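You operate a simulated robot arm through the tools that you are given. There is no shell and no other tool. Be economical: measure what you need, move in short steps, check, and stop when the job is done.

You are at the controls of a simulated robot arm. One attempt, no reset.

## Task
Move both knobs from the turntable's pockets into the small yellow tub.
Fine: leave the knob outside; end with the red pocket at the opening.

It is judged by the outcome, as a careful person would: the job done as asked, and still so three seconds after it is handed in. It fails if anything else is knocked over, pushed out of place, dropped, spilled or broken.

## Robot
A 7-joint arm with a two-finger parallel gripper, fixed in place. Base frame: the origin is at the foot of the arm, x ahead of it, y to its left, z up; the work surface is at about z = 86. Units: cm, rad, N and s.
With the tool pointing down near the work surface it reaches from about 24 to 68 cm from the base axis. Its first joint turns from -1.152 to 1.152 rad. Payload 2.4 kg.
Tool frame: the origin (TCP) lies between the finger pads and is the grasp point; the fingertips stand 3 cm ahead of it; z points along the fingers, y is the line along which they close. Largest opening 9.4 cm; finger width 2.8, thickness 1; the body of the gripper, 5 by 9.6 cm, starts 5.5 cm behind the TCP.
Orientation is that of the tool frame in the base frame, as a unit quaternion [x, y, z, w]. With the fingers straight down and closing along the base's y, the tool's x points along the base's -x, its y along +y and its z along -z.

## Interface
- The arm moves only by the tool apply_moves. Its arguments are lists of equal length, an entry for each row: "xyz": the shift along the base's x, y, z in m, a list of three; "rotation": the turn, a rotation vector about the base's x, y, z in rad, a list of three; "fingers": the gripper command, from -1 (fully open) to 1 (shut), values between in proportion. In form: {"xyz": [[tx, ty, tz], ...], "rotation": [[ax, ay, az], ...], "fingers": [fingers, ...]}. A call has 1 to 12 rows; each row shifts and turns the commanded pose from where the row before left it. A row lasts 0.2 s, in which the tool goes at most 5 cm and 0.15 rad; a call with a longer step from one row to the next is refused whole, and so is a gripper value outside its range. A pose out of reach is approached as far as the arm can. The call stops where the force on the tool passes 70 N (or 10 N more than at its start, if that is more) or the arm is blocked; 0.2 s more then pass. The fingers move at their own pace (about 15.3 cm/s each) and stop on an object; they squeeze with about 26 N. The grip force told is the motor's: it shows also when the fingers shut on nothing. Time passes only in rows, and 0.2 s behind the last, so rows that do not move let the fingers close. The reply holds the time, the measured pose of the TCP, the force on the tool along the base axes, the opening and the grip force, in the units named above and with some noise, with the torque about the TCP (base axes, N m) and any sound that the robot's microphone picked up.
- Cameras (640 x 400 px; columns grow to the right, rows downward): "scene" is fixed at [3.94, 48.65, 143.26]; the picture's right is [-0.67, -0.74, 0.00], its down [-0.50, 0.45, -0.74] and it looks along [0.55, -0.50, -0.67] (base axes); focal length 360 px, centre (320, 200). "wrist" rides on the gripper at [7.6, 1.4, -10.3] in the tool frame; the picture's right is [-0.18, 0.98, 0.00], its down [-0.75, -0.14, -0.64] and it looks along [-0.63, -0.12, 0.77] (tool axes); focal length 243 px, centre (320, 200). There is no depth. A picture from a camera that has moved, and an enlarged one, comes with that camera's place and axes in the base frame and with its lens.
- grab_frame(camera): a new picture of that camera. No time passes.
- inspect(camera, box): a new picture of the part [left, top, right, bottom] of that camera's present view, enlarged. No time passes.
- close_job(): hands the job in; it is judged then, once.

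Go step by step. Nothing tells you positions but the pictures and the camera data: compare them with the known pose of the tool, close in by small moves and look again before you grip or let go. The budget is 120 turns and 68 pictures, counting those below and the enlarged ones. Unless the task says otherwise, let go and move clear before handing in, and close with one line.

The tools are called as a command line: name --argument value ..., lists and objects as JSON in quotes. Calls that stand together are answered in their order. apply_moves: Moves the arm, as the interface text tells. Its arguments: {"type":"object","properties":{"xyz":{"type":"array","items":{"type":"array","items":{"type":"number"}}},"rotation":{"type":"array","items":{"type":"array","items":{"type":"number"}}},"fingers":{"type":"array","items":{"type":"number"}}},"required":["xyz","rotation","fingers"]} The other tools are called the same way: grab_frame (camera) takes a picture; inspect (camera, box) takes an enlarged picture of a part of a camera's view; close_job () hands the job in.

At the start:

```text
clock: 0.0
eef_pos: [40.11, 12.97, 115.44]
tcp_rot: [0.0, 1.0, 0.0, -0.001]
contact_force: [-0.3, -0.3, 0.5]
moment: [-0.01, 0.0, -0.02]
gripper_width: 9.39
grasp_force: 0.0
```

scene: 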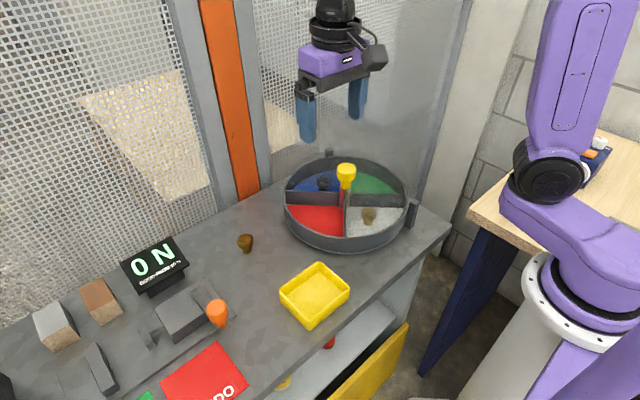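
wrist: 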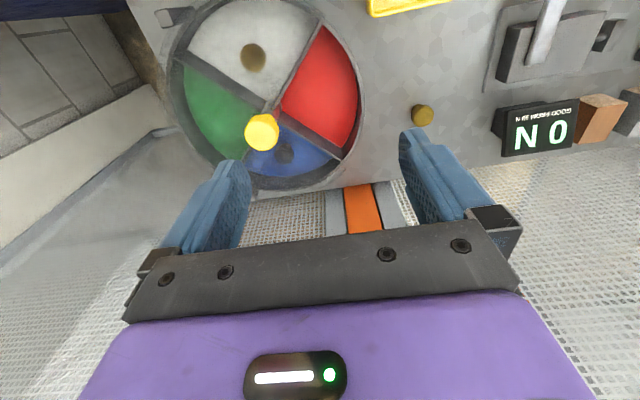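

I see a turntable with four coloured pockets, knobs apparently in blue and white, one loose brown knob outside, and a yellow tub. I'll look closer first.

inspect --camera "scene" --box '[220, 130, 460, 280]'

inspect --camera "wrist" --box '[140, 0, 460, 200]'

inspect --camera "scene" --box '[100, 220, 420, 400]'

```text
2.67 times, centred on (340, 205) of scene
camera zoom: at [3.94, 48.65, 143.26], right [-0.67, -0.74, 0.0], down [-0.5, 0.45, -0.74], along [0.55, -0.5, -0.67], focal length 960 px, centre (267, 187)
```

zoom: 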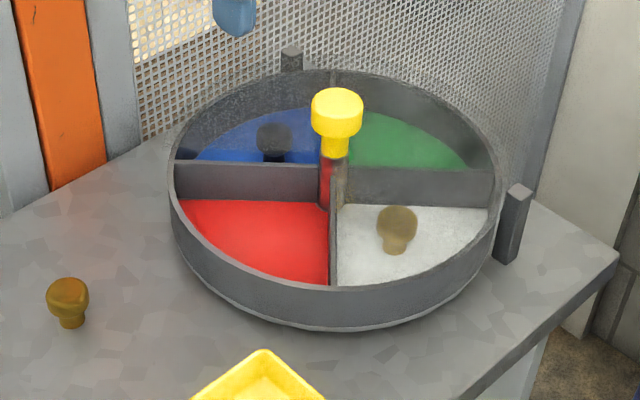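

```text
2.00 times, centred on (300, 100) of wrist
camera zoom: at [32.69, 14.36, 125.91], right [0.18, 0.98, 0.0], down [0.75, -0.14, 0.64], along [0.63, -0.12, -0.77], focal length 485 px, centre (360, 400)
```

zoom: 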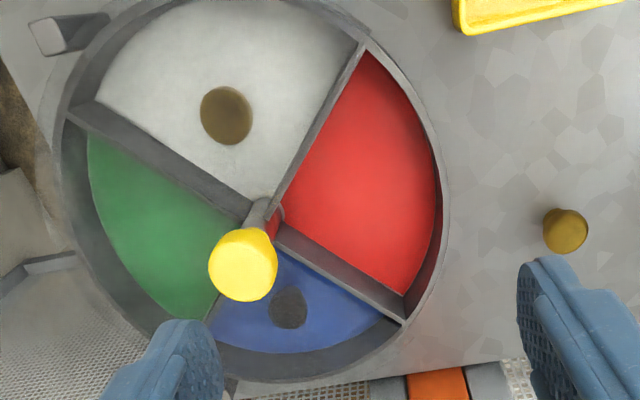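

```text
2.00 times, centred on (260, 310) of scene
camera zoom: at [3.94, 48.65, 143.26], right [-0.67, -0.74, 0.0], down [-0.5, 0.45, -0.74], along [0.55, -0.5, -0.67], focal length 720 px, centre (440, -20)
```

zoom: 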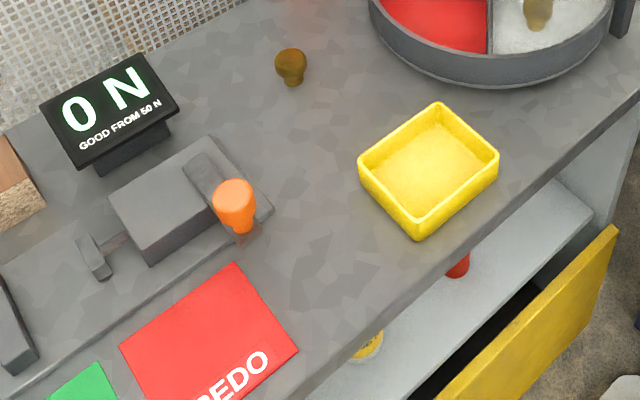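

The dish appears to be covered by a smoky fixed cover except over the +y quadrant (red now), with a yellow twist handle at about (44, 4.9, 97). I'll move above the handle, yawing +45° so I can twist −90° later to bring white round.

apply_moves --xyz '[[0.0065, -0.0135, -0.018], [0.0065, -0.0135, -0.018], [0.0065, -0.0135, -0.018], [0.0065, -0.0135, -0.018], [0.0065, -0.0135, -0.018], [0.0065, -0.0135, -0.018], [0, 0, 0]]' --rotation '[[0, 0, 0.131], [0, 0, 0.131], [0, 0, 0.131], [0, 0, 0.131], [0, 0, 0.131], [0, 0, 0.13], [0, 0, 0]]' --fingers '[-1, -1, -1, -1, -1, -1, -1]'

grab_frame --camera "scene"

grab_frame --camera "wrist"

```text
clock: 1.6
eef_pos: [43.73, 4.79, 104.77]
tcp_rot: [-0.383, 0.924, 0.0, -0.001]
contact_force: [-0.9, -0.2, 0.3]
moment: [0.0, -0.01, 0.02]
gripper_width: 9.4
grasp_force: 0.1
```

```text
62 pictures are left
```

scene: 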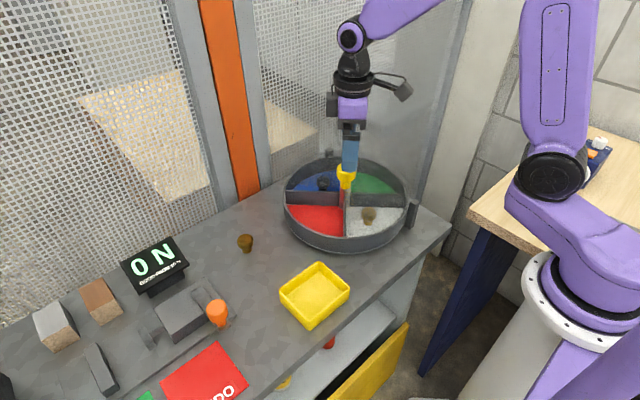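

```text
61 pictures are left
camera wrist: at [37.52, 0.39, 115.18], right [-0.57, 0.82, 0.0], down [0.63, 0.43, 0.64], along [0.53, 0.36, -0.77], focal length 243 px, centre (320, 200)
```

wrist: 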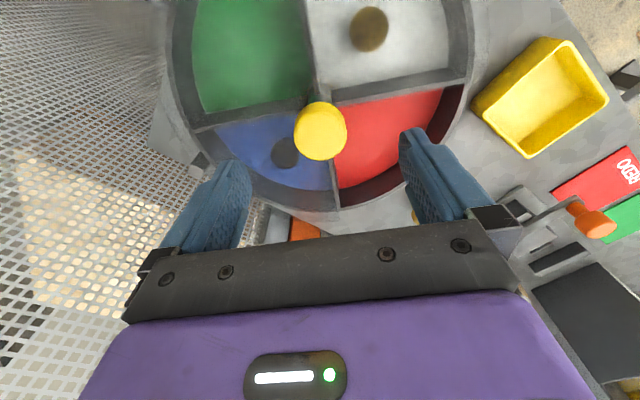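

The handle is centred under the TCP to within about 2 mm. Lower to z≈96.5 and close.

apply_moves --xyz '[[0, -0.0005, -0.028], [0, 0, -0.028], [0, 0, -0.026], [0, 0, 0], [0, 0, 0], [0, 0, 0]]' --rotation '[[0, 0, 0], [0, 0, 0], [0, 0, 0], [0, 0, 0], [0, 0, 0], [0, 0, 0]]' --fingers '[-1, -1, -1, -1, 1, 1]'

inspect --camera "scene" --box '[260, 120, 440, 270]'

```text
clock: 3.0
eef_pos: [43.93, 4.9, 96.67]
tcp_rot: [-0.383, 0.924, 0.0, 0.001]
contact_force: [10.8, 2.1, -8.9]
moment: [0.27, -0.15, -0.01]
gripper_width: 3.86
grasp_force: 44.7
```

```text
2.67 times, centred on (350, 195) of scene
camera zoom: at [3.99, 48.66, 143.25], right [-0.67, -0.74, 0.0], down [-0.5, 0.45, -0.74], along [0.55, -0.5, -0.67], focal length 960 px, centre (240, 213)
```

zoom: 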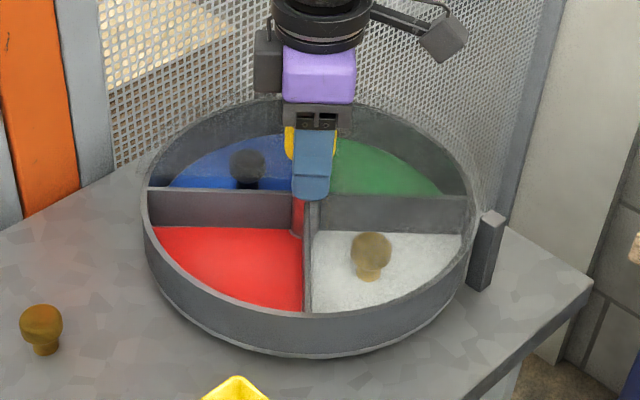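

Gripped the handle (3.9 cm wide). I'll try a small twist of −0.3 rad and watch the torque.

apply_moves --xyz '[[0, 0, 0], [0, 0, 0], [0, 0, 0], [0, 0, 0]]' --rotation '[[0, 0, -0.1], [0, 0, -0.1], [0, 0, -0.1], [0, 0, 0]]' --fingers '[1, 1, 1, 1]'

inspect --camera "scene" --box '[260, 120, 440, 270]'

```text
clock: 4.0
eef_pos: [43.86, 4.98, 96.71]
tcp_rot: [-0.24, 0.971, 0.0, -0.001]
contact_force: [-9.8, 6.3, 19.3]
moment: [-0.76, 0.07, 0.51]
gripper_width: 3.99
grasp_force: 44.8
```

```text
2.67 times, centred on (350, 195) of scene
camera zoom: at [3.89, 48.67, 143.25], right [-0.67, -0.74, 0.0], down [-0.5, 0.45, -0.74], along [0.55, -0.5, -0.67], focal length 960 px, centre (240, 213)
```

zoom: 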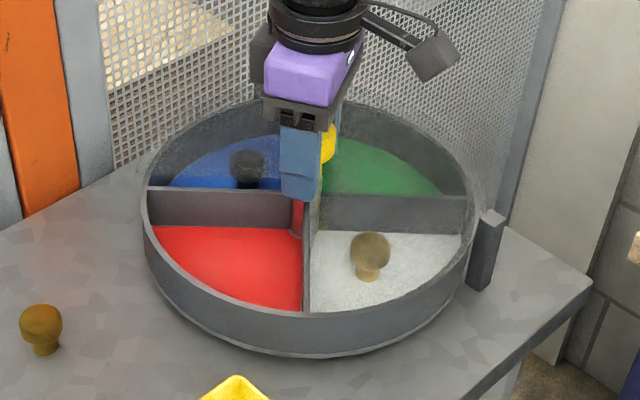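

The dish did not follow; the fingers seem to have slipped or it's locked in this direction. I'll look closer and try the other direction.

apply_moves --xyz '[[0, 0, 0], [0, 0, 0], [0, 0, 0], [0, 0, 0], [0, 0, 0], [0, 0, 0]]' --rotation '[[0, 0, 0.1], [0, 0, 0.1], [0, 0, 0.1], [0, 0, 0.1], [0, 0, 0.1], [0, 0, 0]]' --fingers '[1, 1, 1, 1, 1, 1]'

inspect --camera "scene" --box '[260, 120, 440, 270]'

inspect --camera "wrist" --box '[140, 0, 500, 225]'

```text
clock: 5.4
eef_pos: [43.86, 4.9, 96.57]
tcp_rot: [-0.474, 0.88, 0.001, -0.001]
contact_force: [-25.7, 15.0, 47.3]
moment: [-1.02, -0.22, 0.04]
gripper_width: 3.98
grasp_force: 45.2
```

```text
2.67 times, centred on (350, 195) of scene
camera zoom: at [3.8, 48.69, 143.25], right [-0.67, -0.74, 0.0], down [-0.5, 0.45, -0.74], along [0.55, -0.5, -0.67], focal length 960 px, centre (240, 213)
```

zoom: 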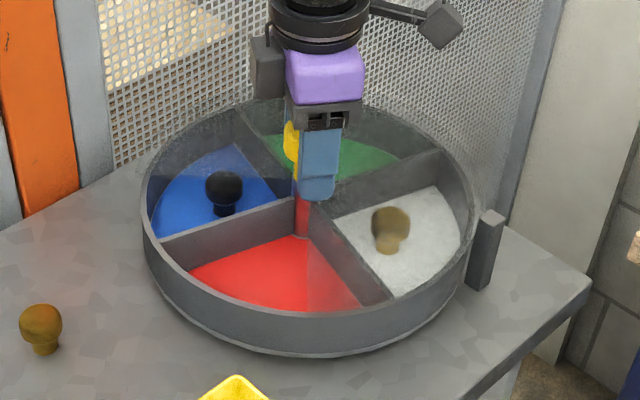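

```text
1.78 times, centred on (320, 112) of wrist
camera zoom: at [38.69, -0.73, 106.96], right [-0.72, 0.69, 0.0], down [0.53, 0.55, 0.64], along [0.44, 0.46, -0.77], focal length 431 px, centre (320, 356)
```

zoom: 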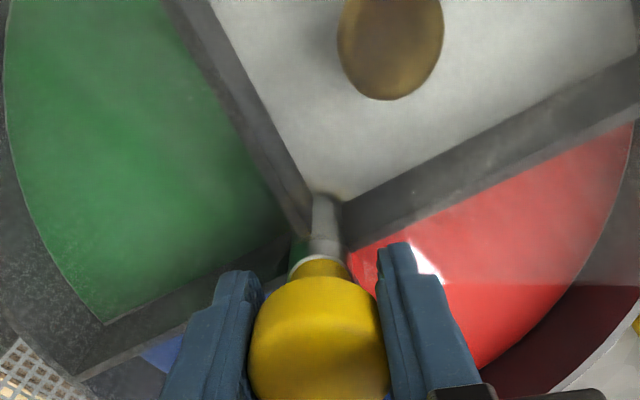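

It turns counter-clockwise only (a ratchet, most likely), and the cover with its opening toward +y is now clear. So I'll turn + all the way: blue first, then white, then red. Release, and check forces.

apply_moves --xyz '[[0, 0, 0], [0, 0, 0], [0, 0, 0.02], [0, 0, 0.02]]' --rotation '[[0, 0, 0], [0, 0, 0], [0, 0, 0], [0, 0, 0]]' --fingers '[-0.4, -0.4, -0.4, -0.4]'

inspect --camera "scene" --box '[260, 120, 440, 270]'

grab_frame --camera "wrist"

```text
clock: 6.4
eef_pos: [44.36, 4.93, 100.56]
tcp_rot: [-0.473, 0.881, 0.0, 0.0]
contact_force: [0.0, -0.5, 0.6]
moment: [0.0, 0.01, -0.03]
gripper_width: 6.59
grasp_force: 0.0
```

```text
2.67 times, centred on (350, 195) of scene
camera zoom: at [3.94, 48.65, 143.26], right [-0.67, -0.74, 0.0], down [-0.5, 0.45, -0.74], along [0.55, -0.5, -0.67], focal length 960 px, centre (240, 213)
```

zoom: 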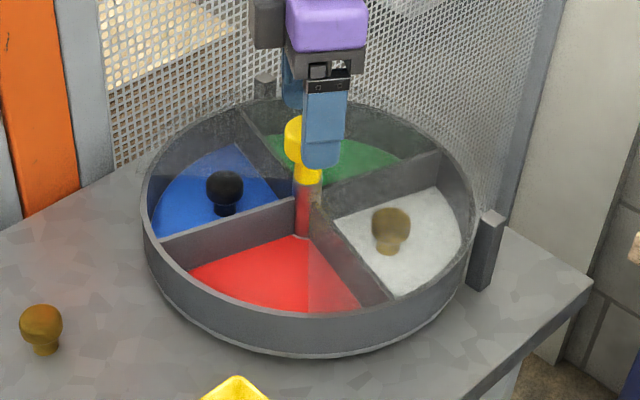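

```text
55 pictures are left
camera wrist: at [39.06, -0.85, 110.98], right [-0.72, 0.7, 0.0], down [0.53, 0.55, 0.64], along [0.45, 0.46, -0.77], focal length 243 px, centre (320, 200)
```

wrist: 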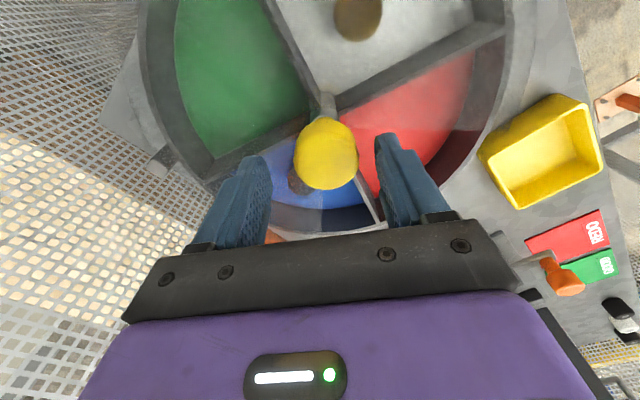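

Handle is really at about (43.7, 4.5), so I was gripping off-centre. I'll re-centre, wind back the yaw above it, and regrip.

apply_moves --xyz '[[0, 0, 0.015], [-0.0062, -0.0045, 0], [0, 0, 0], [0, 0, 0], [0, 0, 0], [0, 0, 0], [0, 0, 0], [0, 0, 0], [0, 0, 0], [0, 0, 0]]' --rotation '[[0, 0, -0.13], [0, 0, -0.13], [0, 0, -0.13], [0, 0, -0.13], [0, 0, -0.13], [0, 0, -0.13], [0, 0, -0.13], [0, 0, -0.13], [0, 0, -0.13], [0, 0, -0.13]]' --fingers '[-0.4, -0.4, -0.4, -0.4, -0.4, -0.4, -0.4, -0.4, -0.4, -0.4]'

grab_frame --camera "wrist"

```text
clock: 8.6
eef_pos: [43.47, 4.45, 102.01]
tcp_rot: [0.158, 0.987, 0.0, 0.0]
contact_force: [-0.3, -0.6, 0.2]
moment: [0.04, 0.02, 0.03]
gripper_width: 6.6
grasp_force: 0.1
```

```text
54 pictures are left
camera wrist: at [36.75, 8.09, 112.45], right [0.48, 0.88, 0.0], down [0.67, -0.37, 0.64], along [0.56, -0.31, -0.77], focal length 243 px, centre (320, 200)
```

wrist: 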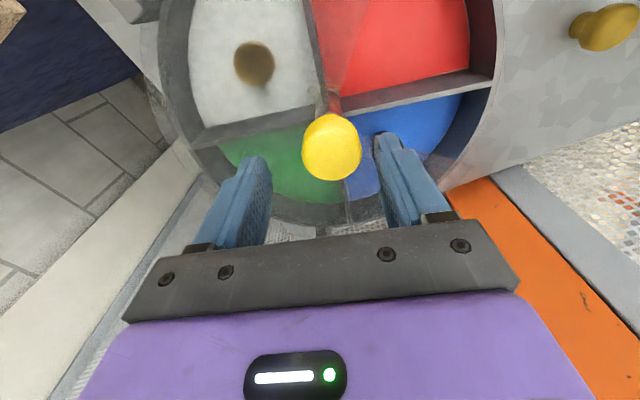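

Averaging views, the handle is near (43.7, 4.75). Lower, grip, then twist +0.3 as a test.

apply_moves --xyz '[[0.0022, 0.003, -0.02], [0, 0, -0.02], [0, 0, -0.015], [0, 0, 0], [0, 0, 0], [0, 0, 0]]' --rotation '[[0, 0, 0], [0, 0, 0], [0, 0, 0], [0, 0, 0], [0, 0, 0], [0, 0, 0]]' --fingers '[-0.4, -0.4, -0.4, 1, 1, 1]'

apply_moves --xyz '[[0, 0, 0], [0, 0, 0], [0, 0, 0], [0, 0, 0]]' --rotation '[[0, 0, 0.1], [0, 0, 0.1], [0, 0, 0.1], [0, 0, 0.1]]' --fingers '[1, 1, 1, 1]'

inspect --camera "scene" --box '[260, 120, 440, 270]'

```text
clock: 10.0
eef_pos: [43.84, 5.02, 96.6]
tcp_rot: [0.154, 0.988, 0.002, 0.003]
contact_force: [22.6, 32.6, -9.3]
moment: [-0.87, 0.43, 0.11]
gripper_width: 3.84
grasp_force: 44.9
```

```text
clock: 11.0
eef_pos: [43.87, 5.01, 96.64]
tcp_rot: [-0.045, 0.999, -0.001, 0.004]
contact_force: [12.7, 32.0, -7.0]
moment: [-0.29, -1.01, 0.01]
gripper_width: 3.87
grasp_force: 45.6
```

```text
2.67 times, centred on (350, 195) of scene
camera zoom: at [3.98, 48.75, 143.22], right [-0.67, -0.74, 0.0], down [-0.5, 0.45, -0.74], along [0.55, -0.5, -0.67], focal length 960 px, centre (240, 213)
```

zoom: 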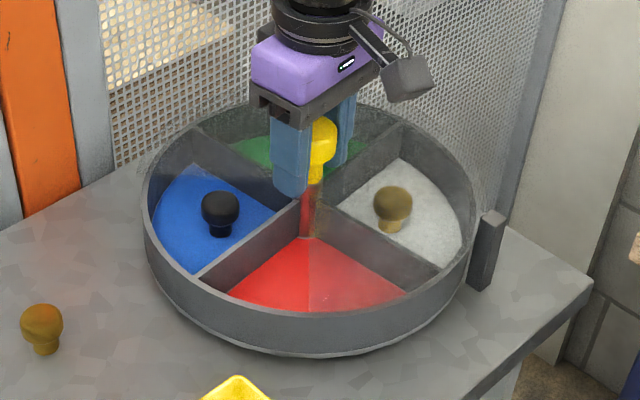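

It turns well. I'll nudge to relieve the side force and continue turning ~0.85 rad to bring blue fully under the opening.

apply_moves --xyz '[[0.001, 0.003, 0], [0, 0, 0], [0, 0, 0], [0, 0, 0], [0, 0, 0], [0, 0, 0], [0, 0, 0]]' --rotation '[[0, 0, 0.12], [0, 0, 0.12], [0, 0, 0.12], [0, 0, 0.12], [0, 0, 0.12], [0, 0, 0.12], [0, 0, 0.1]]' --fingers '[1, 1, 1, 1, 1, 1, 1]'

inspect --camera "scene" --box '[260, 120, 440, 270]'

```text
clock: 12.6
eef_pos: [43.92, 4.8, 96.62]
tcp_rot: [-0.438, 0.899, 0.0, 0.0]
contact_force: [5.3, -3.5, 33.1]
moment: [0.73, 0.07, -0.05]
gripper_width: 3.82
grasp_force: 45.2
```

```text
2.67 times, centred on (350, 195) of scene
camera zoom: at [3.91, 48.64, 143.27], right [-0.67, -0.74, 0.0], down [-0.5, 0.45, -0.74], along [0.55, -0.5, -0.67], focal length 960 px, centre (240, 213)
```

zoom: 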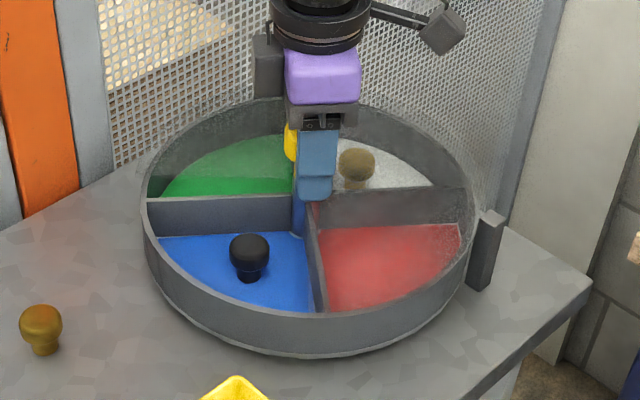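

Blue is nearly aligned, about 0.09 rad short. I'll finish the turn, release and rise.

apply_moves --xyz '[[0, 0, 0], [0, 0, 0], [0, 0, 0], [0, 0, 0], [0, 0, 0.03], [0, 0, 0.03]]' --rotation '[[0, 0, 0.09], [0, 0, 0], [0, 0, 0], [0, 0, 0], [0, 0, 0], [0, 0, 0]]' --fingers '[1, 1, -0.4, -0.4, -0.4, -0.4]'

inspect --camera "scene" --box '[260, 120, 440, 270]'

grab_frame --camera "wrist"

```text
clock: 14.0
eef_pos: [43.76, 5.02, 102.51]
tcp_rot: [-0.478, 0.878, 0.0, 0.0]
contact_force: [-0.2, 0.4, 0.4]
moment: [-0.01, -0.02, -0.02]
gripper_width: 6.54
grasp_force: 0.1
```

```text
2.67 times, centred on (350, 195) of scene
camera zoom: at [3.94, 48.65, 143.26], right [-0.67, -0.74, 0.0], down [-0.5, 0.45, -0.74], along [0.55, -0.5, -0.67], focal length 960 px, centre (240, 213)
```

zoom: 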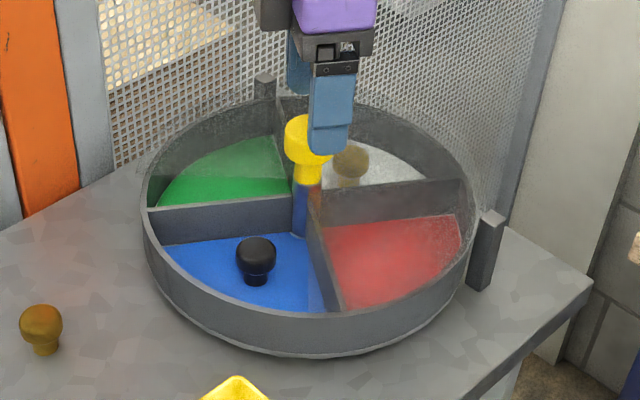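

```text
50 pictures are left
camera wrist: at [38.4, -0.72, 112.82], right [-0.72, 0.69, 0.0], down [0.53, 0.56, 0.64], along [0.44, 0.46, -0.77], focal length 243 px, centre (320, 200)
```

wrist: 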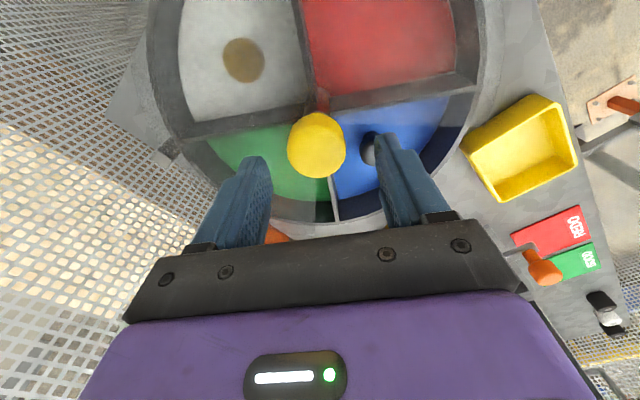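

Blue is mostly at the opening, though it fell back slightly on release. I'll study the cover's edges before reaching in.

inspect --camera "wrist" --box '[160, 0, 500, 230]'

inspect --camera "scene" --box '[280, 150, 400, 240]'

```text
1.74 times, centred on (330, 115) of wrist
camera zoom: at [38.4, -0.72, 112.82], right [-0.72, 0.69, 0.0], down [0.53, 0.56, 0.64], along [0.44, 0.46, -0.77], focal length 422 px, centre (303, 348)
```

zoom: 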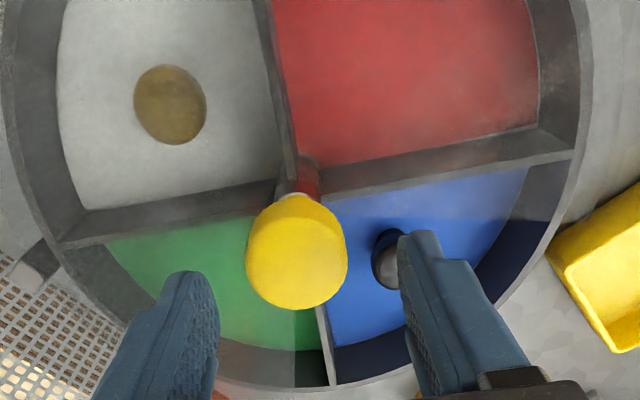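

```text
4.44 times, centred on (340, 195) of scene
camera zoom: at [3.94, 48.65, 143.26], right [-0.67, -0.74, 0.0], down [-0.5, 0.45, -0.74], along [0.55, -0.5, -0.67], focal length 1600 px, centre (231, 222)
```

zoom: 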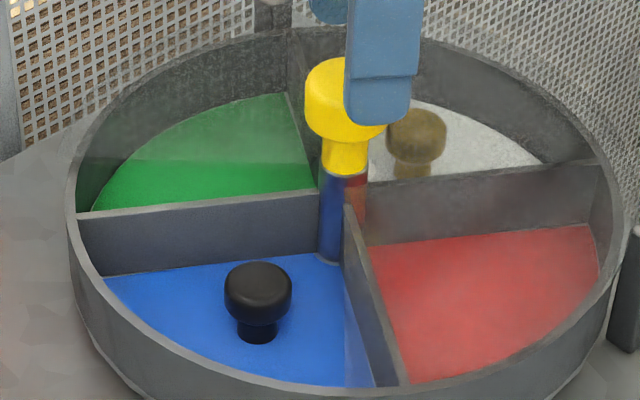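

The cover is a flat sheet at about z≈93.5, with its opening spanning ±45° around +y. The blue pocket's knob is near (42.9, 11.6), head at z≈90.7. I'll approach with the camera side away from the handle, yaw about −81°.

apply_moves --xyz '[[0, 0, 0.02], [0, 0.01, 0.01], [0, 0.01, 0], [0, 0.01, 0], [0, 0.01, 0], [0, 0.01, 0], [0, 0.01, 0], [-0.008, 0.006, 0], [0, 0, 0]]' --rotation '[[0, 0, -0.14], [0, 0, -0.14], [0, 0, -0.14], [0, 0, -0.14], [0, 0, -0.14], [0, 0, -0.14], [0, 0, -0.14], [0, 0, -0.14], [0, 0, -0.14]]' --fingers '[-0.4, -0.4, -0.4, -0.4, -0.4, -0.4, -0.4, -0.4, -0.4]'

apply_moves --xyz '[[0, 0, 0], [0, 0, 0], [0, 0, 0], [0, 0, 0], [0, 0, 0], [0, 0, 0], [0, 0, 0], [0, 0, 0], [0, 0, 0]]' --rotation '[[0, 0, -0.14], [0, 0, -0.14], [0, 0, -0.14], [0, 0, -0.14], [0, 0, -0.14], [0, 0, -0.14], [0, 0, -0.14], [0, 0, -0.14], [0, 0, 0]]' --fingers '[-0.4, -0.4, -0.4, -0.4, -0.4, -0.4, -0.4, -0.2, -0.2]'

grab_frame --camera "wrist"

inspect --camera "scene" --box '[260, 120, 440, 270]'

```text
clock: 16.0
eef_pos: [43.06, 11.64, 105.58]
tcp_rot: [0.133, 0.991, 0.001, 0.0]
contact_force: [-0.6, 0.7, -0.4]
moment: [0.02, 0.03, 0.0]
gripper_width: 6.57
grasp_force: 0.0
```

```text
clock: 18.0
eef_pos: [43.05, 11.57, 105.67]
tcp_rot: [0.638, 0.77, 0.0, 0.0]
contact_force: [0.1, -0.1, 0.4]
moment: [0.02, -0.02, -0.06]
gripper_width: 5.64
grasp_force: 0.1
```

```text
47 pictures are left
camera wrist: at [43.16, 19.29, 115.95], right [1.0, 0.0, 0.0], down [0.0, -0.77, 0.64], along [0.0, -0.64, -0.77], focal length 243 px, centre (320, 200)
```

wrist: 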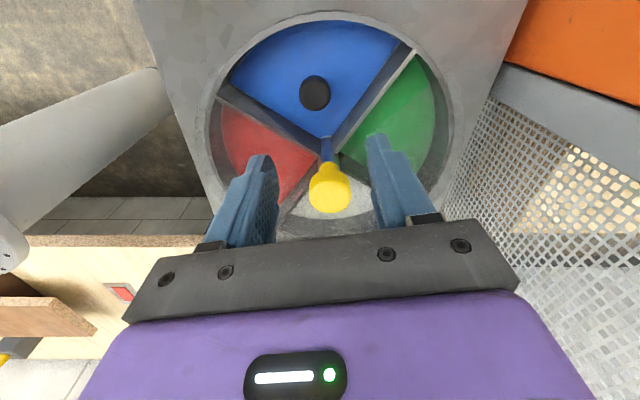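

```text
2.67 times, centred on (350, 195) of scene
camera zoom: at [3.94, 48.65, 143.26], right [-0.67, -0.74, 0.0], down [-0.5, 0.45, -0.74], along [0.55, -0.5, -0.67], focal length 960 px, centre (240, 213)
```

zoom: 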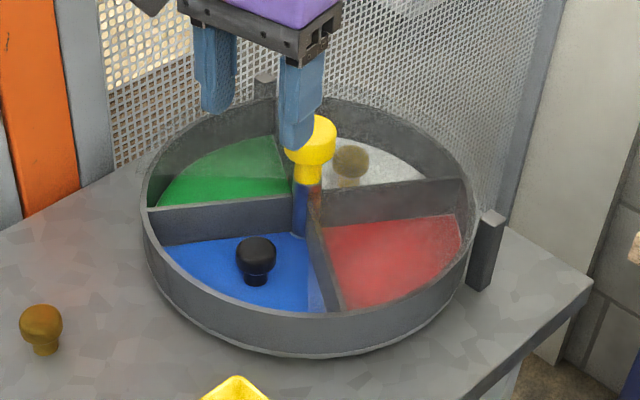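

The blue pocket has actually overshot ~14°, leaving clear space from az 59° to 135°, with the knob centred in it at (42.8, 11.7). I'll narrow the fingers and go down just above the cover, then look.

apply_moves --xyz '[[-0.0025, 0.002, -0.03], [0, 0, -0.03], [0, 0, -0.025], [0, 0, 0]]' --rotation '[[0, 0, 0], [0, 0, 0], [0, 0, 0], [0, 0, 0]]' --fingers '[0, 0, 0, 0]'

grab_frame --camera "wrist"

inspect --camera "scene" --box '[280, 150, 400, 240]'

```text
clock: 19.0
eef_pos: [42.59, 11.78, 97.03]
tcp_rot: [0.638, 0.77, 0.0, 0.0]
contact_force: [0.1, 0.8, -0.3]
moment: [-0.01, 0.0, 0.01]
gripper_width: 4.72
grasp_force: 0.0
```

```text
45 pictures are left
camera wrist: at [42.79, 19.47, 107.4], right [1.0, 0.0, 0.0], down [0.0, -0.77, 0.64], along [0.0, -0.64, -0.77], focal length 243 px, centre (320, 200)
```

wrist: 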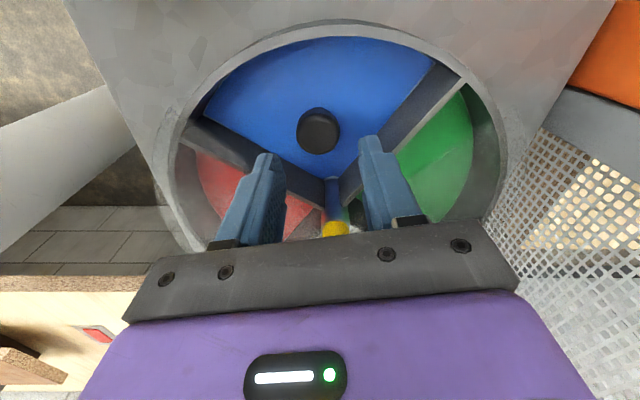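

```text
4.44 times, centred on (340, 195) of scene
camera zoom: at [3.94, 48.65, 143.26], right [-0.67, -0.74, 0.0], down [-0.5, 0.45, -0.74], along [0.55, -0.5, -0.67], focal length 1600 px, centre (231, 222)
```

zoom: 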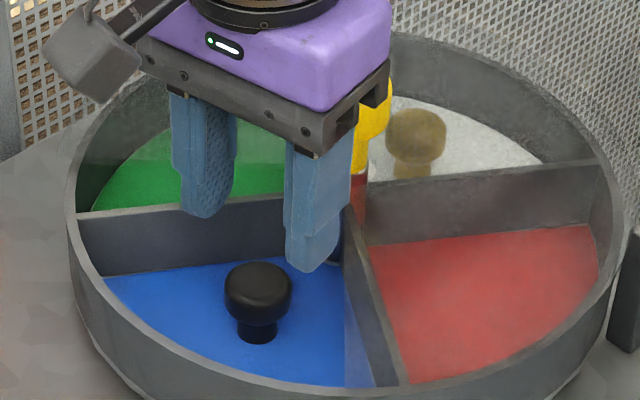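

Fingers straddle the knob well. Descend to z≈90.8 and stop to check before gripping.

apply_moves --xyz '[[0.001, 0, -0.02], [0, 0, -0.02], [0, 0, -0.012], [0, 0, -0.008], [0, 0, 0]]' --rotation '[[0, 0, 0], [0, 0, 0], [0, 0, 0], [0, 0, 0], [0, 0, 0]]' --fingers '[0, 0, 0, 0, 0]'

inspect --camera "scene" --box '[280, 150, 400, 240]'

inspect --camera "wrist" --box '[200, 60, 440, 210]'

```text
clock: 20.2
eef_pos: [42.88, 12.02, 91.23]
tcp_rot: [0.638, 0.77, 0.0, -0.001]
contact_force: [-0.1, 0.0, 0.2]
moment: [-0.01, -0.02, -0.02]
gripper_width: 4.68
grasp_force: 0.0
```

```text
4.44 times, centred on (340, 195) of scene
camera zoom: at [3.94, 48.65, 143.26], right [-0.67, -0.74, 0.0], down [-0.5, 0.45, -0.74], along [0.55, -0.5, -0.67], focal length 1600 px, centre (231, 222)
```

zoom: 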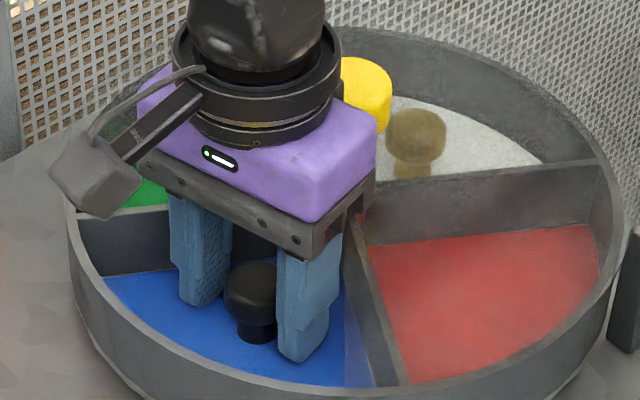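

```text
2.67 times, centred on (320, 135) of wrist
camera zoom: at [42.99, 19.57, 101.52], right [1.0, 0.0, 0.0], down [0.0, -0.77, 0.64], along [0.0, -0.64, -0.77], focal length 647 px, centre (320, 373)
```

zoom: 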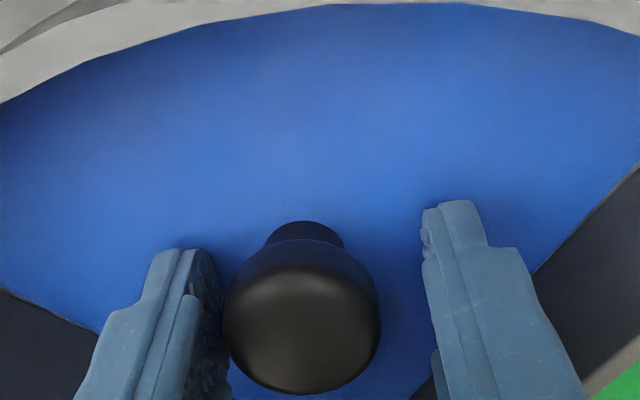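

The knob is between the fingers, slightly nearer the −x finger. Centre and close.

apply_moves --xyz '[[-0.0025, -0.0005, 0], [0, 0, 0], [0, 0, 0], [0, 0, 0], [0, 0, 0.01], [0, 0, 0.01]]' --rotation '[[0, 0, 0], [0, 0, 0], [0, 0, 0], [0, 0, 0], [0, 0, 0], [0, 0, 0]]' --fingers '[0, 1, 1, 1, 1, 1]'

inspect --camera "scene" --box '[260, 120, 440, 270]'

```text
clock: 21.6
eef_pos: [42.58, 11.94, 93.28]
tcp_rot: [0.638, 0.77, 0.0, 0.0]
contact_force: [0.1, -0.7, -0.1]
moment: [0.03, -0.03, 0.05]
gripper_width: 3.09
grasp_force: 25.9
```

```text
2.67 times, centred on (350, 195) of scene
camera zoom: at [3.94, 48.65, 143.26], right [-0.67, -0.74, 0.0], down [-0.5, 0.45, -0.74], along [0.55, -0.5, -0.67], focal length 960 px, centre (240, 213)
```

zoom: 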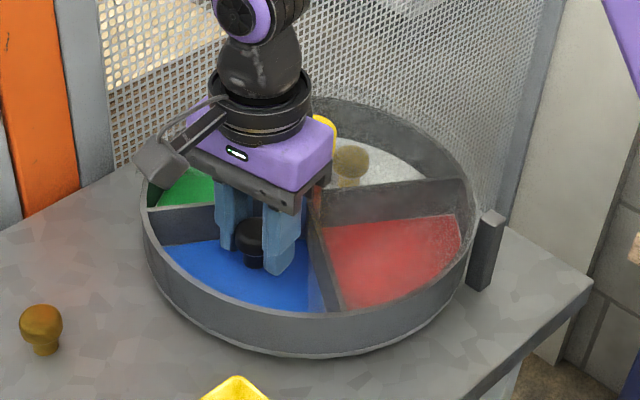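

Knob lifted. The tub spans about x 27–35, y 20–30.5, floor near z 87. Lift clear and carry it above the +y half of the tub.

apply_moves --xyz '[[0, 0, 0.03], [0, 0, 0.04], [0, 0, 0.03], [-0.019, 0.026, 0], [-0.019, 0.026, 0], [-0.019, 0.026, 0], [-0.019, 0.026, 0], [-0.02, 0.026, 0], [-0.02, 0.026, 0], [0, 0, 0]]' --rotation '[[0, 0, 0], [0, 0, 0], [0, 0, 0], [0, 0, -0.03], [0, 0, -0.03], [0, 0, -0.03], [0, 0, -0.03], [0, 0, -0.03], [0, 0, -0.03], [0, 0, 0]]' --fingers '[1, 1, 1, 1, 1, 1, 1, 1, 1, 1]'

grab_frame --camera "scene"

grab_frame --camera "wrist"

```text
clock: 23.8
eef_pos: [30.81, 27.34, 103.05]
tcp_rot: [0.705, 0.709, 0.0, -0.001]
contact_force: [-0.2, -0.4, -0.9]
moment: [-0.03, -0.03, 0.01]
gripper_width: 3.06
grasp_force: 26.2
```

```text
40 pictures are left
```

scene: 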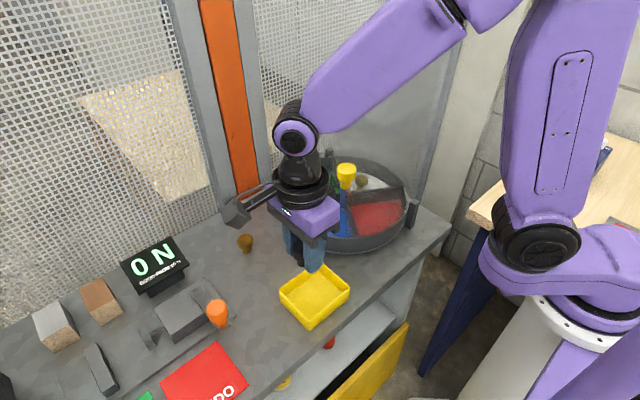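

```text
39 pictures are left
camera wrist: at [32.33, 34.91, 113.34], right [0.98, -0.18, 0.0], down [-0.14, -0.75, 0.64], along [-0.11, -0.63, -0.77], focal length 243 px, centre (320, 200)
```

wrist: 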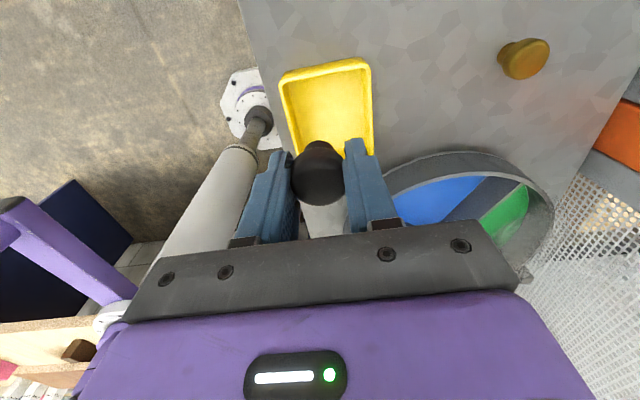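

Hanging above the +y part of the tub; its centre in x is about 31.5. Shift +0.6 cm in x and lower partway, then check.

apply_moves --xyz '[[0.006, 0, -0.03], [0, 0, -0.03], [0, 0, -0.02], [0, 0, 0]]' --rotation '[[0, 0, 0], [0, 0, 0], [0, 0, 0], [0, 0, 0]]' --fingers '[1, 1, 1, 1]'

inspect --camera "scene" --box '[240, 220, 400, 340]'

inspect --camera "wrist" --box '[200, 40, 440, 240]'

```text
clock: 24.8
eef_pos: [31.47, 27.44, 94.9]
tcp_rot: [0.704, 0.71, 0.001, 0.001]
contact_force: [-0.2, 0.3, 0.3]
moment: [-0.01, -0.02, -0.01]
gripper_width: 3.05
grasp_force: 26.1
```

```text
3.33 times, centred on (320, 280) of scene
camera zoom: at [3.94, 48.65, 143.26], right [-0.67, -0.74, 0.0], down [-0.5, 0.45, -0.74], along [0.55, -0.5, -0.67], focal length 1200 px, centre (320, -67)
```

zoom: 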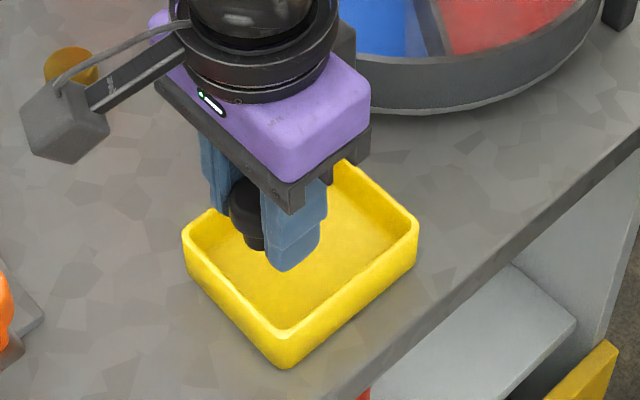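

```text
2.00 times, centred on (320, 140) of wrist
camera zoom: at [32.9, 34.93, 105.25], right [0.98, -0.18, 0.0], down [-0.14, -0.75, 0.64], along [-0.11, -0.63, -0.77], focal length 485 px, centre (320, 320)
```

zoom: 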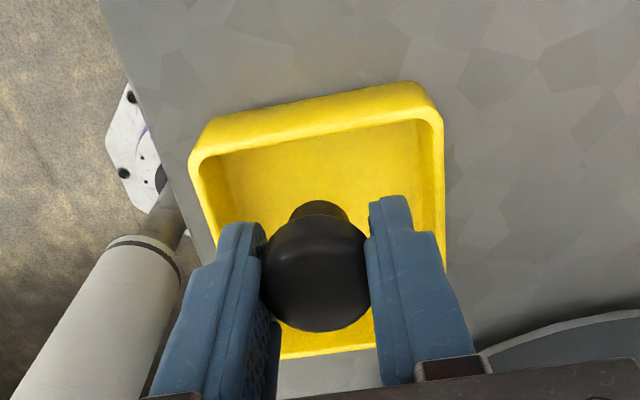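

Fingers and knob are inside the tub outline. Lower to z≈91.3 (shifting 3 mm −y) and watch force.

apply_moves --xyz '[[0.001, -0.003, -0.012], [0, 0, -0.012], [0, 0, -0.008], [0, 0, -0.004], [0, 0, 0]]' --rotation '[[0, 0, 0], [0, 0, 0], [0, 0, 0], [0, 0, 0], [0, 0, 0]]' --fingers '[1, 1, 1, 1, 1]'

inspect --camera "scene" --box '[240, 220, 400, 340]'

```text
clock: 26.0
eef_pos: [31.71, 27.21, 91.37]
tcp_rot: [0.705, 0.71, 0.0, 0.0]
contact_force: [0.1, 0.6, 0.5]
moment: [-0.03, -0.01, 0.0]
gripper_width: 3.08
grasp_force: 26.0
```

```text
3.33 times, centred on (320, 280) of scene
camera zoom: at [3.94, 48.65, 143.26], right [-0.67, -0.74, 0.0], down [-0.5, 0.45, -0.74], along [0.55, -0.5, -0.67], focal length 1200 px, centre (320, -67)
```

zoom: 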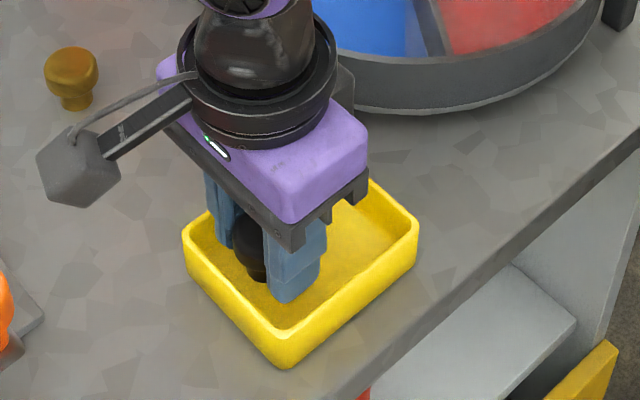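

Still no contact. Lower gently in millimetres until the knob touches.

apply_moves --xyz '[[0, 0, -0.002], [0, 0, -0.002], [0, 0, -0.002], [0, 0, 0]]' --rotation '[[0, 0, 0], [0, 0, 0], [0, 0, 0], [0, 0, 0]]' --fingers '[1, 1, 1, 1]'

```text
clock: 27.0
eef_pos: [31.85, 27.11, 90.82]
tcp_rot: [0.704, 0.71, -0.001, 0.001]
contact_force: [0.6, 0.1, -0.3]
moment: [-0.01, -0.01, 0.02]
gripper_width: 3.06
grasp_force: 26.3
```

apply_moves --xyz '[[0, 0, -0.002], [0, 0, -0.002], [0, 0, -0.001], [0, 0, 0]]' --rotation '[[0, 0, 0], [0, 0, 0], [0, 0, 0], [0, 0, 0]]' --fingers '[1, 1, 1, 1]'

inspect --camera "scene" --box '[260, 240, 380, 340]'

```text
clock: 28.0
eef_pos: [31.77, 26.99, 90.29]
tcp_rot: [0.704, 0.71, 0.001, 0.0]
contact_force: [-0.2, -0.2, -0.8]
moment: [0.01, -0.03, -0.01]
gripper_width: 3.07
grasp_force: 26.0
```

```text
4.00 times, centred on (320, 290) of scene
camera zoom: at [3.94, 48.65, 143.26], right [-0.67, -0.74, 0.0], down [-0.5, 0.45, -0.74], along [0.55, -0.5, -0.67], focal length 1440 px, centre (320, -160)
```

zoom: 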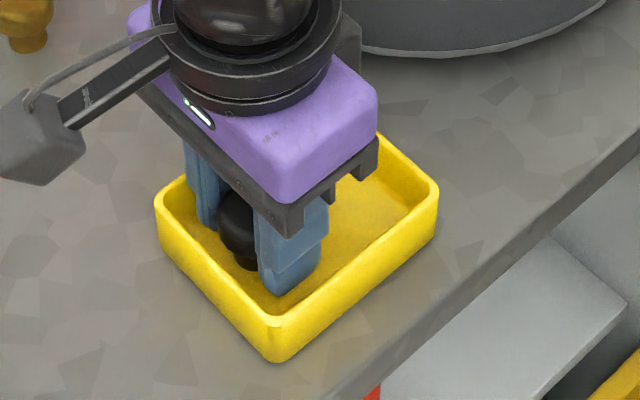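

Within a few millimetres of the floor. Ease down slightly, open partially, and rise straight up.

apply_moves --xyz '[[0, 0, -0.002], [0, 0, -0.001], [0, 0, 0], [0, 0, 0], [0, 0, 0.015], [0, 0, 0.025], [0, 0, 0.03], [0, 0, 0.04], [0, 0, 0.03]]' --rotation '[[0, 0, 0], [0, 0, 0], [0, 0, 0], [0, 0, 0], [0, 0, 0], [0, 0, 0], [0, 0, 0], [0, 0, 0], [0, 0, 0]]' --fingers '[1, 1, 0.15, 0.15, 0.15, 0.15, 0.15, 0.15, -0.4]'

grab_frame --camera "scene"

```text
clock: 30.0
eef_pos: [31.96, 26.84, 103.99]
tcp_rot: [0.706, 0.709, 0.0, 0.0]
contact_force: [-0.5, -0.1, 1.1]
moment: [0.04, -0.02, 0.02]
gripper_width: 6.58
grasp_force: 0.1
```

```text
34 pictures are left
```

scene: 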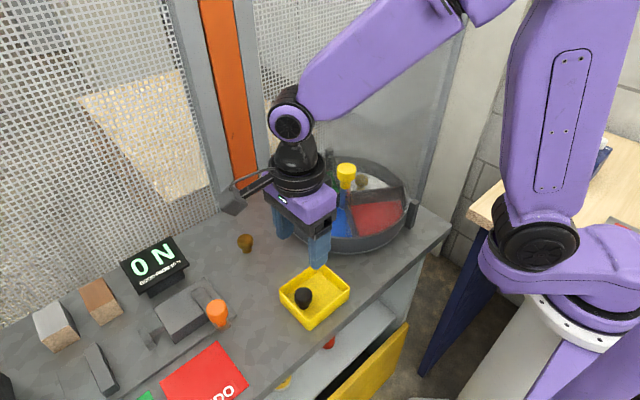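

The black knob stands in the tub. Next, return to the handle to turn about 166° further, bringing white to the opening.

apply_moves --xyz '[[0, 0, 0.01], [0.015, -0.0273, 0], [0.015, -0.0273, 0], [0.015, -0.0273, 0], [0.015, -0.0273, 0], [0.015, -0.0273, 0], [0.015, -0.0273, 0], [0.015, -0.0273, 0], [0.0144, -0.0278, 0], [0, 0, 0]]' --rotation '[[0, 0, 0], [0, 0, 0.134], [0, 0, 0.134], [0, 0, 0.134], [0, 0, 0.134], [0, 0, 0.134], [0, 0, 0.134], [0, 0, 0.134], [0, 0, 0.134], [0, 0, 0]]' --fingers '[-0.4, -0.4, -0.4, -0.4, -0.4, -0.4, -0.4, -0.4, -0.4, -0.4]'

grab_frame --camera "wrist"

```text
clock: 32.2
eef_pos: [43.81, 5.01, 104.92]
tcp_rot: [0.242, 0.97, 0.0, 0.0]
contact_force: [-0.1, 0.2, 0.0]
moment: [-0.01, -0.03, 0.0]
gripper_width: 6.58
grasp_force: 0.0
```

```text
33 pictures are left
camera wrist: at [37.9, 9.85, 115.33], right [0.63, 0.78, 0.0], down [0.6, -0.48, 0.64], along [0.5, -0.4, -0.77], focal length 243 px, centre (320, 200)
```

wrist: 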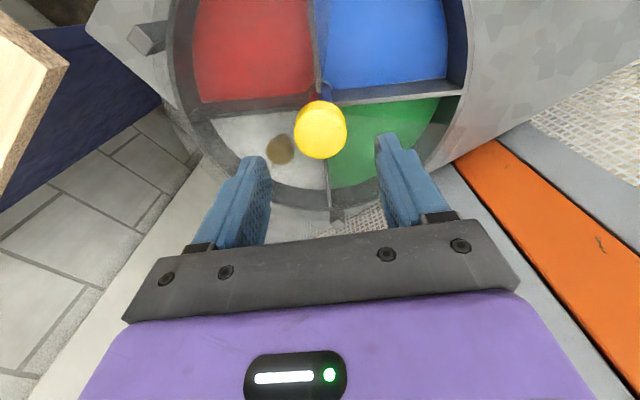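

Centred. Descend, grip, and twist +1.44 rad.

apply_moves --xyz '[[0.001, 0, -0.028], [0, 0, -0.028], [0, 0, -0.027], [0, 0, 0], [0, 0, 0], [0, 0, 0]]' --rotation '[[0, 0, 0], [0, 0, 0], [0, 0, 0], [0, 0, 0], [0, 0, 0], [0, 0, 0]]' --fingers '[-0.4, -0.4, -0.4, -0.4, 1, 1]'

apply_moves --xyz '[[0, 0, 0], [0, 0, 0], [0, 0, 0], [0, 0, 0], [0, 0, 0], [0, 0, 0], [0, 0, 0], [0, 0, 0], [0, 0, 0], [0, 0, 0], [0, 0, 0], [0, 0, 0]]' --rotation '[[0, 0, 0.12], [0, 0, 0.12], [0, 0, 0.12], [0, 0, 0.12], [0, 0, 0.12], [0, 0, 0.12], [0, 0, 0.12], [0, 0, 0.12], [0, 0, 0.12], [0, 0, 0.12], [0, 0, 0.12], [0, 0, 0.12]]' --fingers '[1, 1, 1, 1, 1, 1, 1, 1, 1, 1, 1, 1]'

inspect --camera "scene" --box '[260, 120, 440, 270]'

```text
clock: 33.6
eef_pos: [43.93, 5.19, 96.78]
tcp_rot: [0.244, 0.97, 0.0, 0.002]
contact_force: [14.3, 10.5, -16.3]
moment: [-0.35, 0.27, 0.07]
gripper_width: 4.06
grasp_force: 45.1
```

```text
clock: 36.2
eef_pos: [43.93, 5.02, 96.71]
tcp_rot: [-0.456, 0.89, -0.001, 0.003]
contact_force: [15.7, -26.4, 15.6]
moment: [0.51, 0.23, -0.1]
gripper_width: 3.9
grasp_force: 44.8
```

```text
2.67 times, centred on (350, 195) of scene
camera zoom: at [3.97, 48.58, 143.29], right [-0.67, -0.74, 0.0], down [-0.5, 0.45, -0.74], along [0.55, -0.5, -0.67], focal length 960 px, centre (240, 213)
```

zoom: 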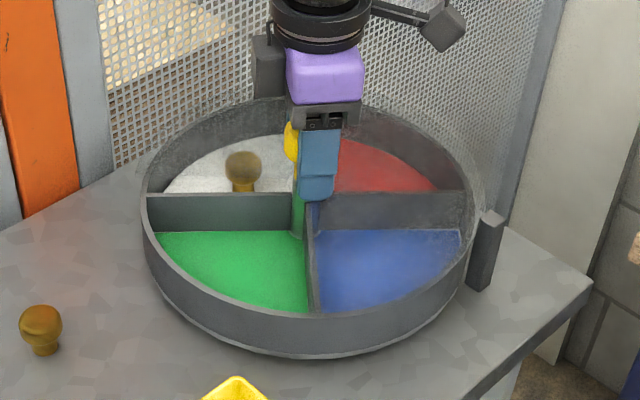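

Green is now at the opening (aligned within ~5°). Release, wind back, and take another stroke.

apply_moves --xyz '[[0, 0, 0], [0, 0, 0], [0, 0, 0.03], [0, 0, 0.025], [0, 0, 0], [0, 0, 0], [0, 0, 0], [0, 0, 0], [0, 0, 0], [0, 0, 0], [0, 0, 0], [0, 0, 0]]' --rotation '[[0, 0, 0], [0, 0, 0], [0, 0, 0], [0, 0, -0.14], [0, 0, -0.14], [0, 0, -0.14], [0, 0, -0.14], [0, 0, -0.14], [0, 0, -0.14], [0, 0, -0.14], [0, 0, -0.14], [0, 0, -0.14]]' --fingers '[-0.4, -0.4, -0.4, -0.4, -0.4, -0.4, -0.4, -0.4, -0.4, -0.4, -0.4, -0.4]'

inspect --camera "scene" --box '[260, 120, 440, 270]'

```text
clock: 38.8
eef_pos: [43.76, 5.29, 102.23]
tcp_rot: [0.157, 0.988, 0.0, 0.0]
contact_force: [0.5, 0.7, 0.0]
moment: [0.0, 0.02, -0.01]
gripper_width: 6.59
grasp_force: 0.1
```

```text
2.67 times, centred on (350, 195) of scene
camera zoom: at [3.94, 48.65, 143.26], right [-0.67, -0.74, 0.0], down [-0.5, 0.45, -0.74], along [0.55, -0.5, -0.67], focal length 960 px, centre (240, 213)
```

zoom: 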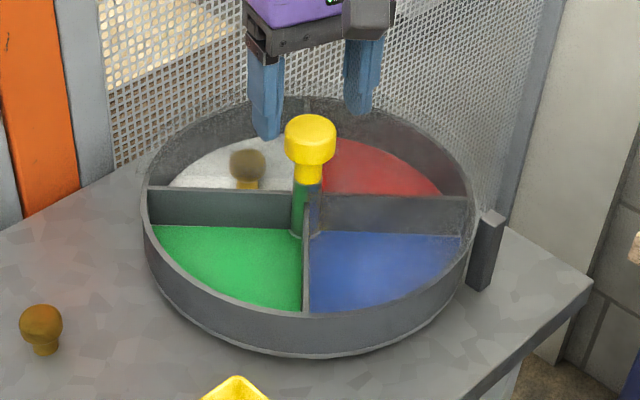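

On release the dish settled exactly aligned at 180°. Wind back a bit more, regrip, and turn +90°.

apply_moves --xyz '[[0.001, -0.0025, 0], [0, 0, 0], [0, 0, -0.028], [0, 0, -0.028], [0, 0, 0], [0, 0, 0], [0, 0, 0]]' --rotation '[[0, 0, -0.14], [0, 0, -0.14], [0, 0, 0], [0, 0, 0], [0, 0, 0], [0, 0, 0], [0, 0, 0]]' --fingers '[-0.4, -0.4, -0.4, -0.4, -0.4, 1, 1]'

apply_moves --xyz '[[0, 0, 0], [0, 0, 0], [0, 0, 0], [0, 0, 0], [0, 0, 0], [0, 0, 0], [0, 0, 0], [0, 0, 0], [0, 0, 0], [0, 0, 0], [0, 0, 0], [0, 0, 0]]' --rotation '[[0, 0, 0.135], [0, 0, 0.135], [0, 0, 0.135], [0, 0, 0.135], [0, 0, 0.135], [0, 0, 0.135], [0, 0, 0.135], [0, 0, 0.135], [0, 0, 0.135], [0, 0, 0.135], [0, 0, 0.135], [0, 0, 0.125]]' --fingers '[1, 1, 1, 1, 1, 1, 1, 1, 1, 1, 1, 1]'

inspect --camera "scene" --box '[260, 120, 440, 270]'

```text
clock: 40.4
eef_pos: [43.94, 5.03, 96.65]
tcp_rot: [0.29, 0.957, 0.0, 0.001]
contact_force: [10.7, 12.0, -14.5]
moment: [-0.62, -0.53, -0.01]
gripper_width: 3.98
grasp_force: 45.3
```

```text
clock: 43.0
eef_pos: [44.01, 4.85, 96.57]
tcp_rot: [-0.488, 0.873, 0.0, 0.001]
contact_force: [12.6, 3.3, -12.7]
moment: [0.61, 0.11, -0.52]
gripper_width: 3.97
grasp_force: 45.2
```

```text
2.67 times, centred on (350, 195) of scene
camera zoom: at [4.0, 48.66, 143.25], right [-0.67, -0.74, 0.0], down [-0.5, 0.45, -0.74], along [0.55, -0.5, -0.67], focal length 960 px, centre (240, 213)
```

zoom: 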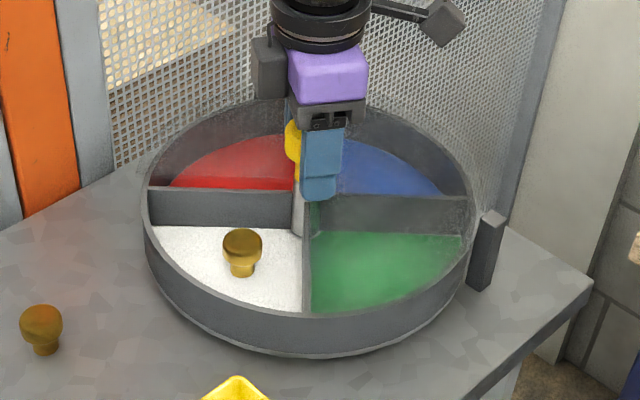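

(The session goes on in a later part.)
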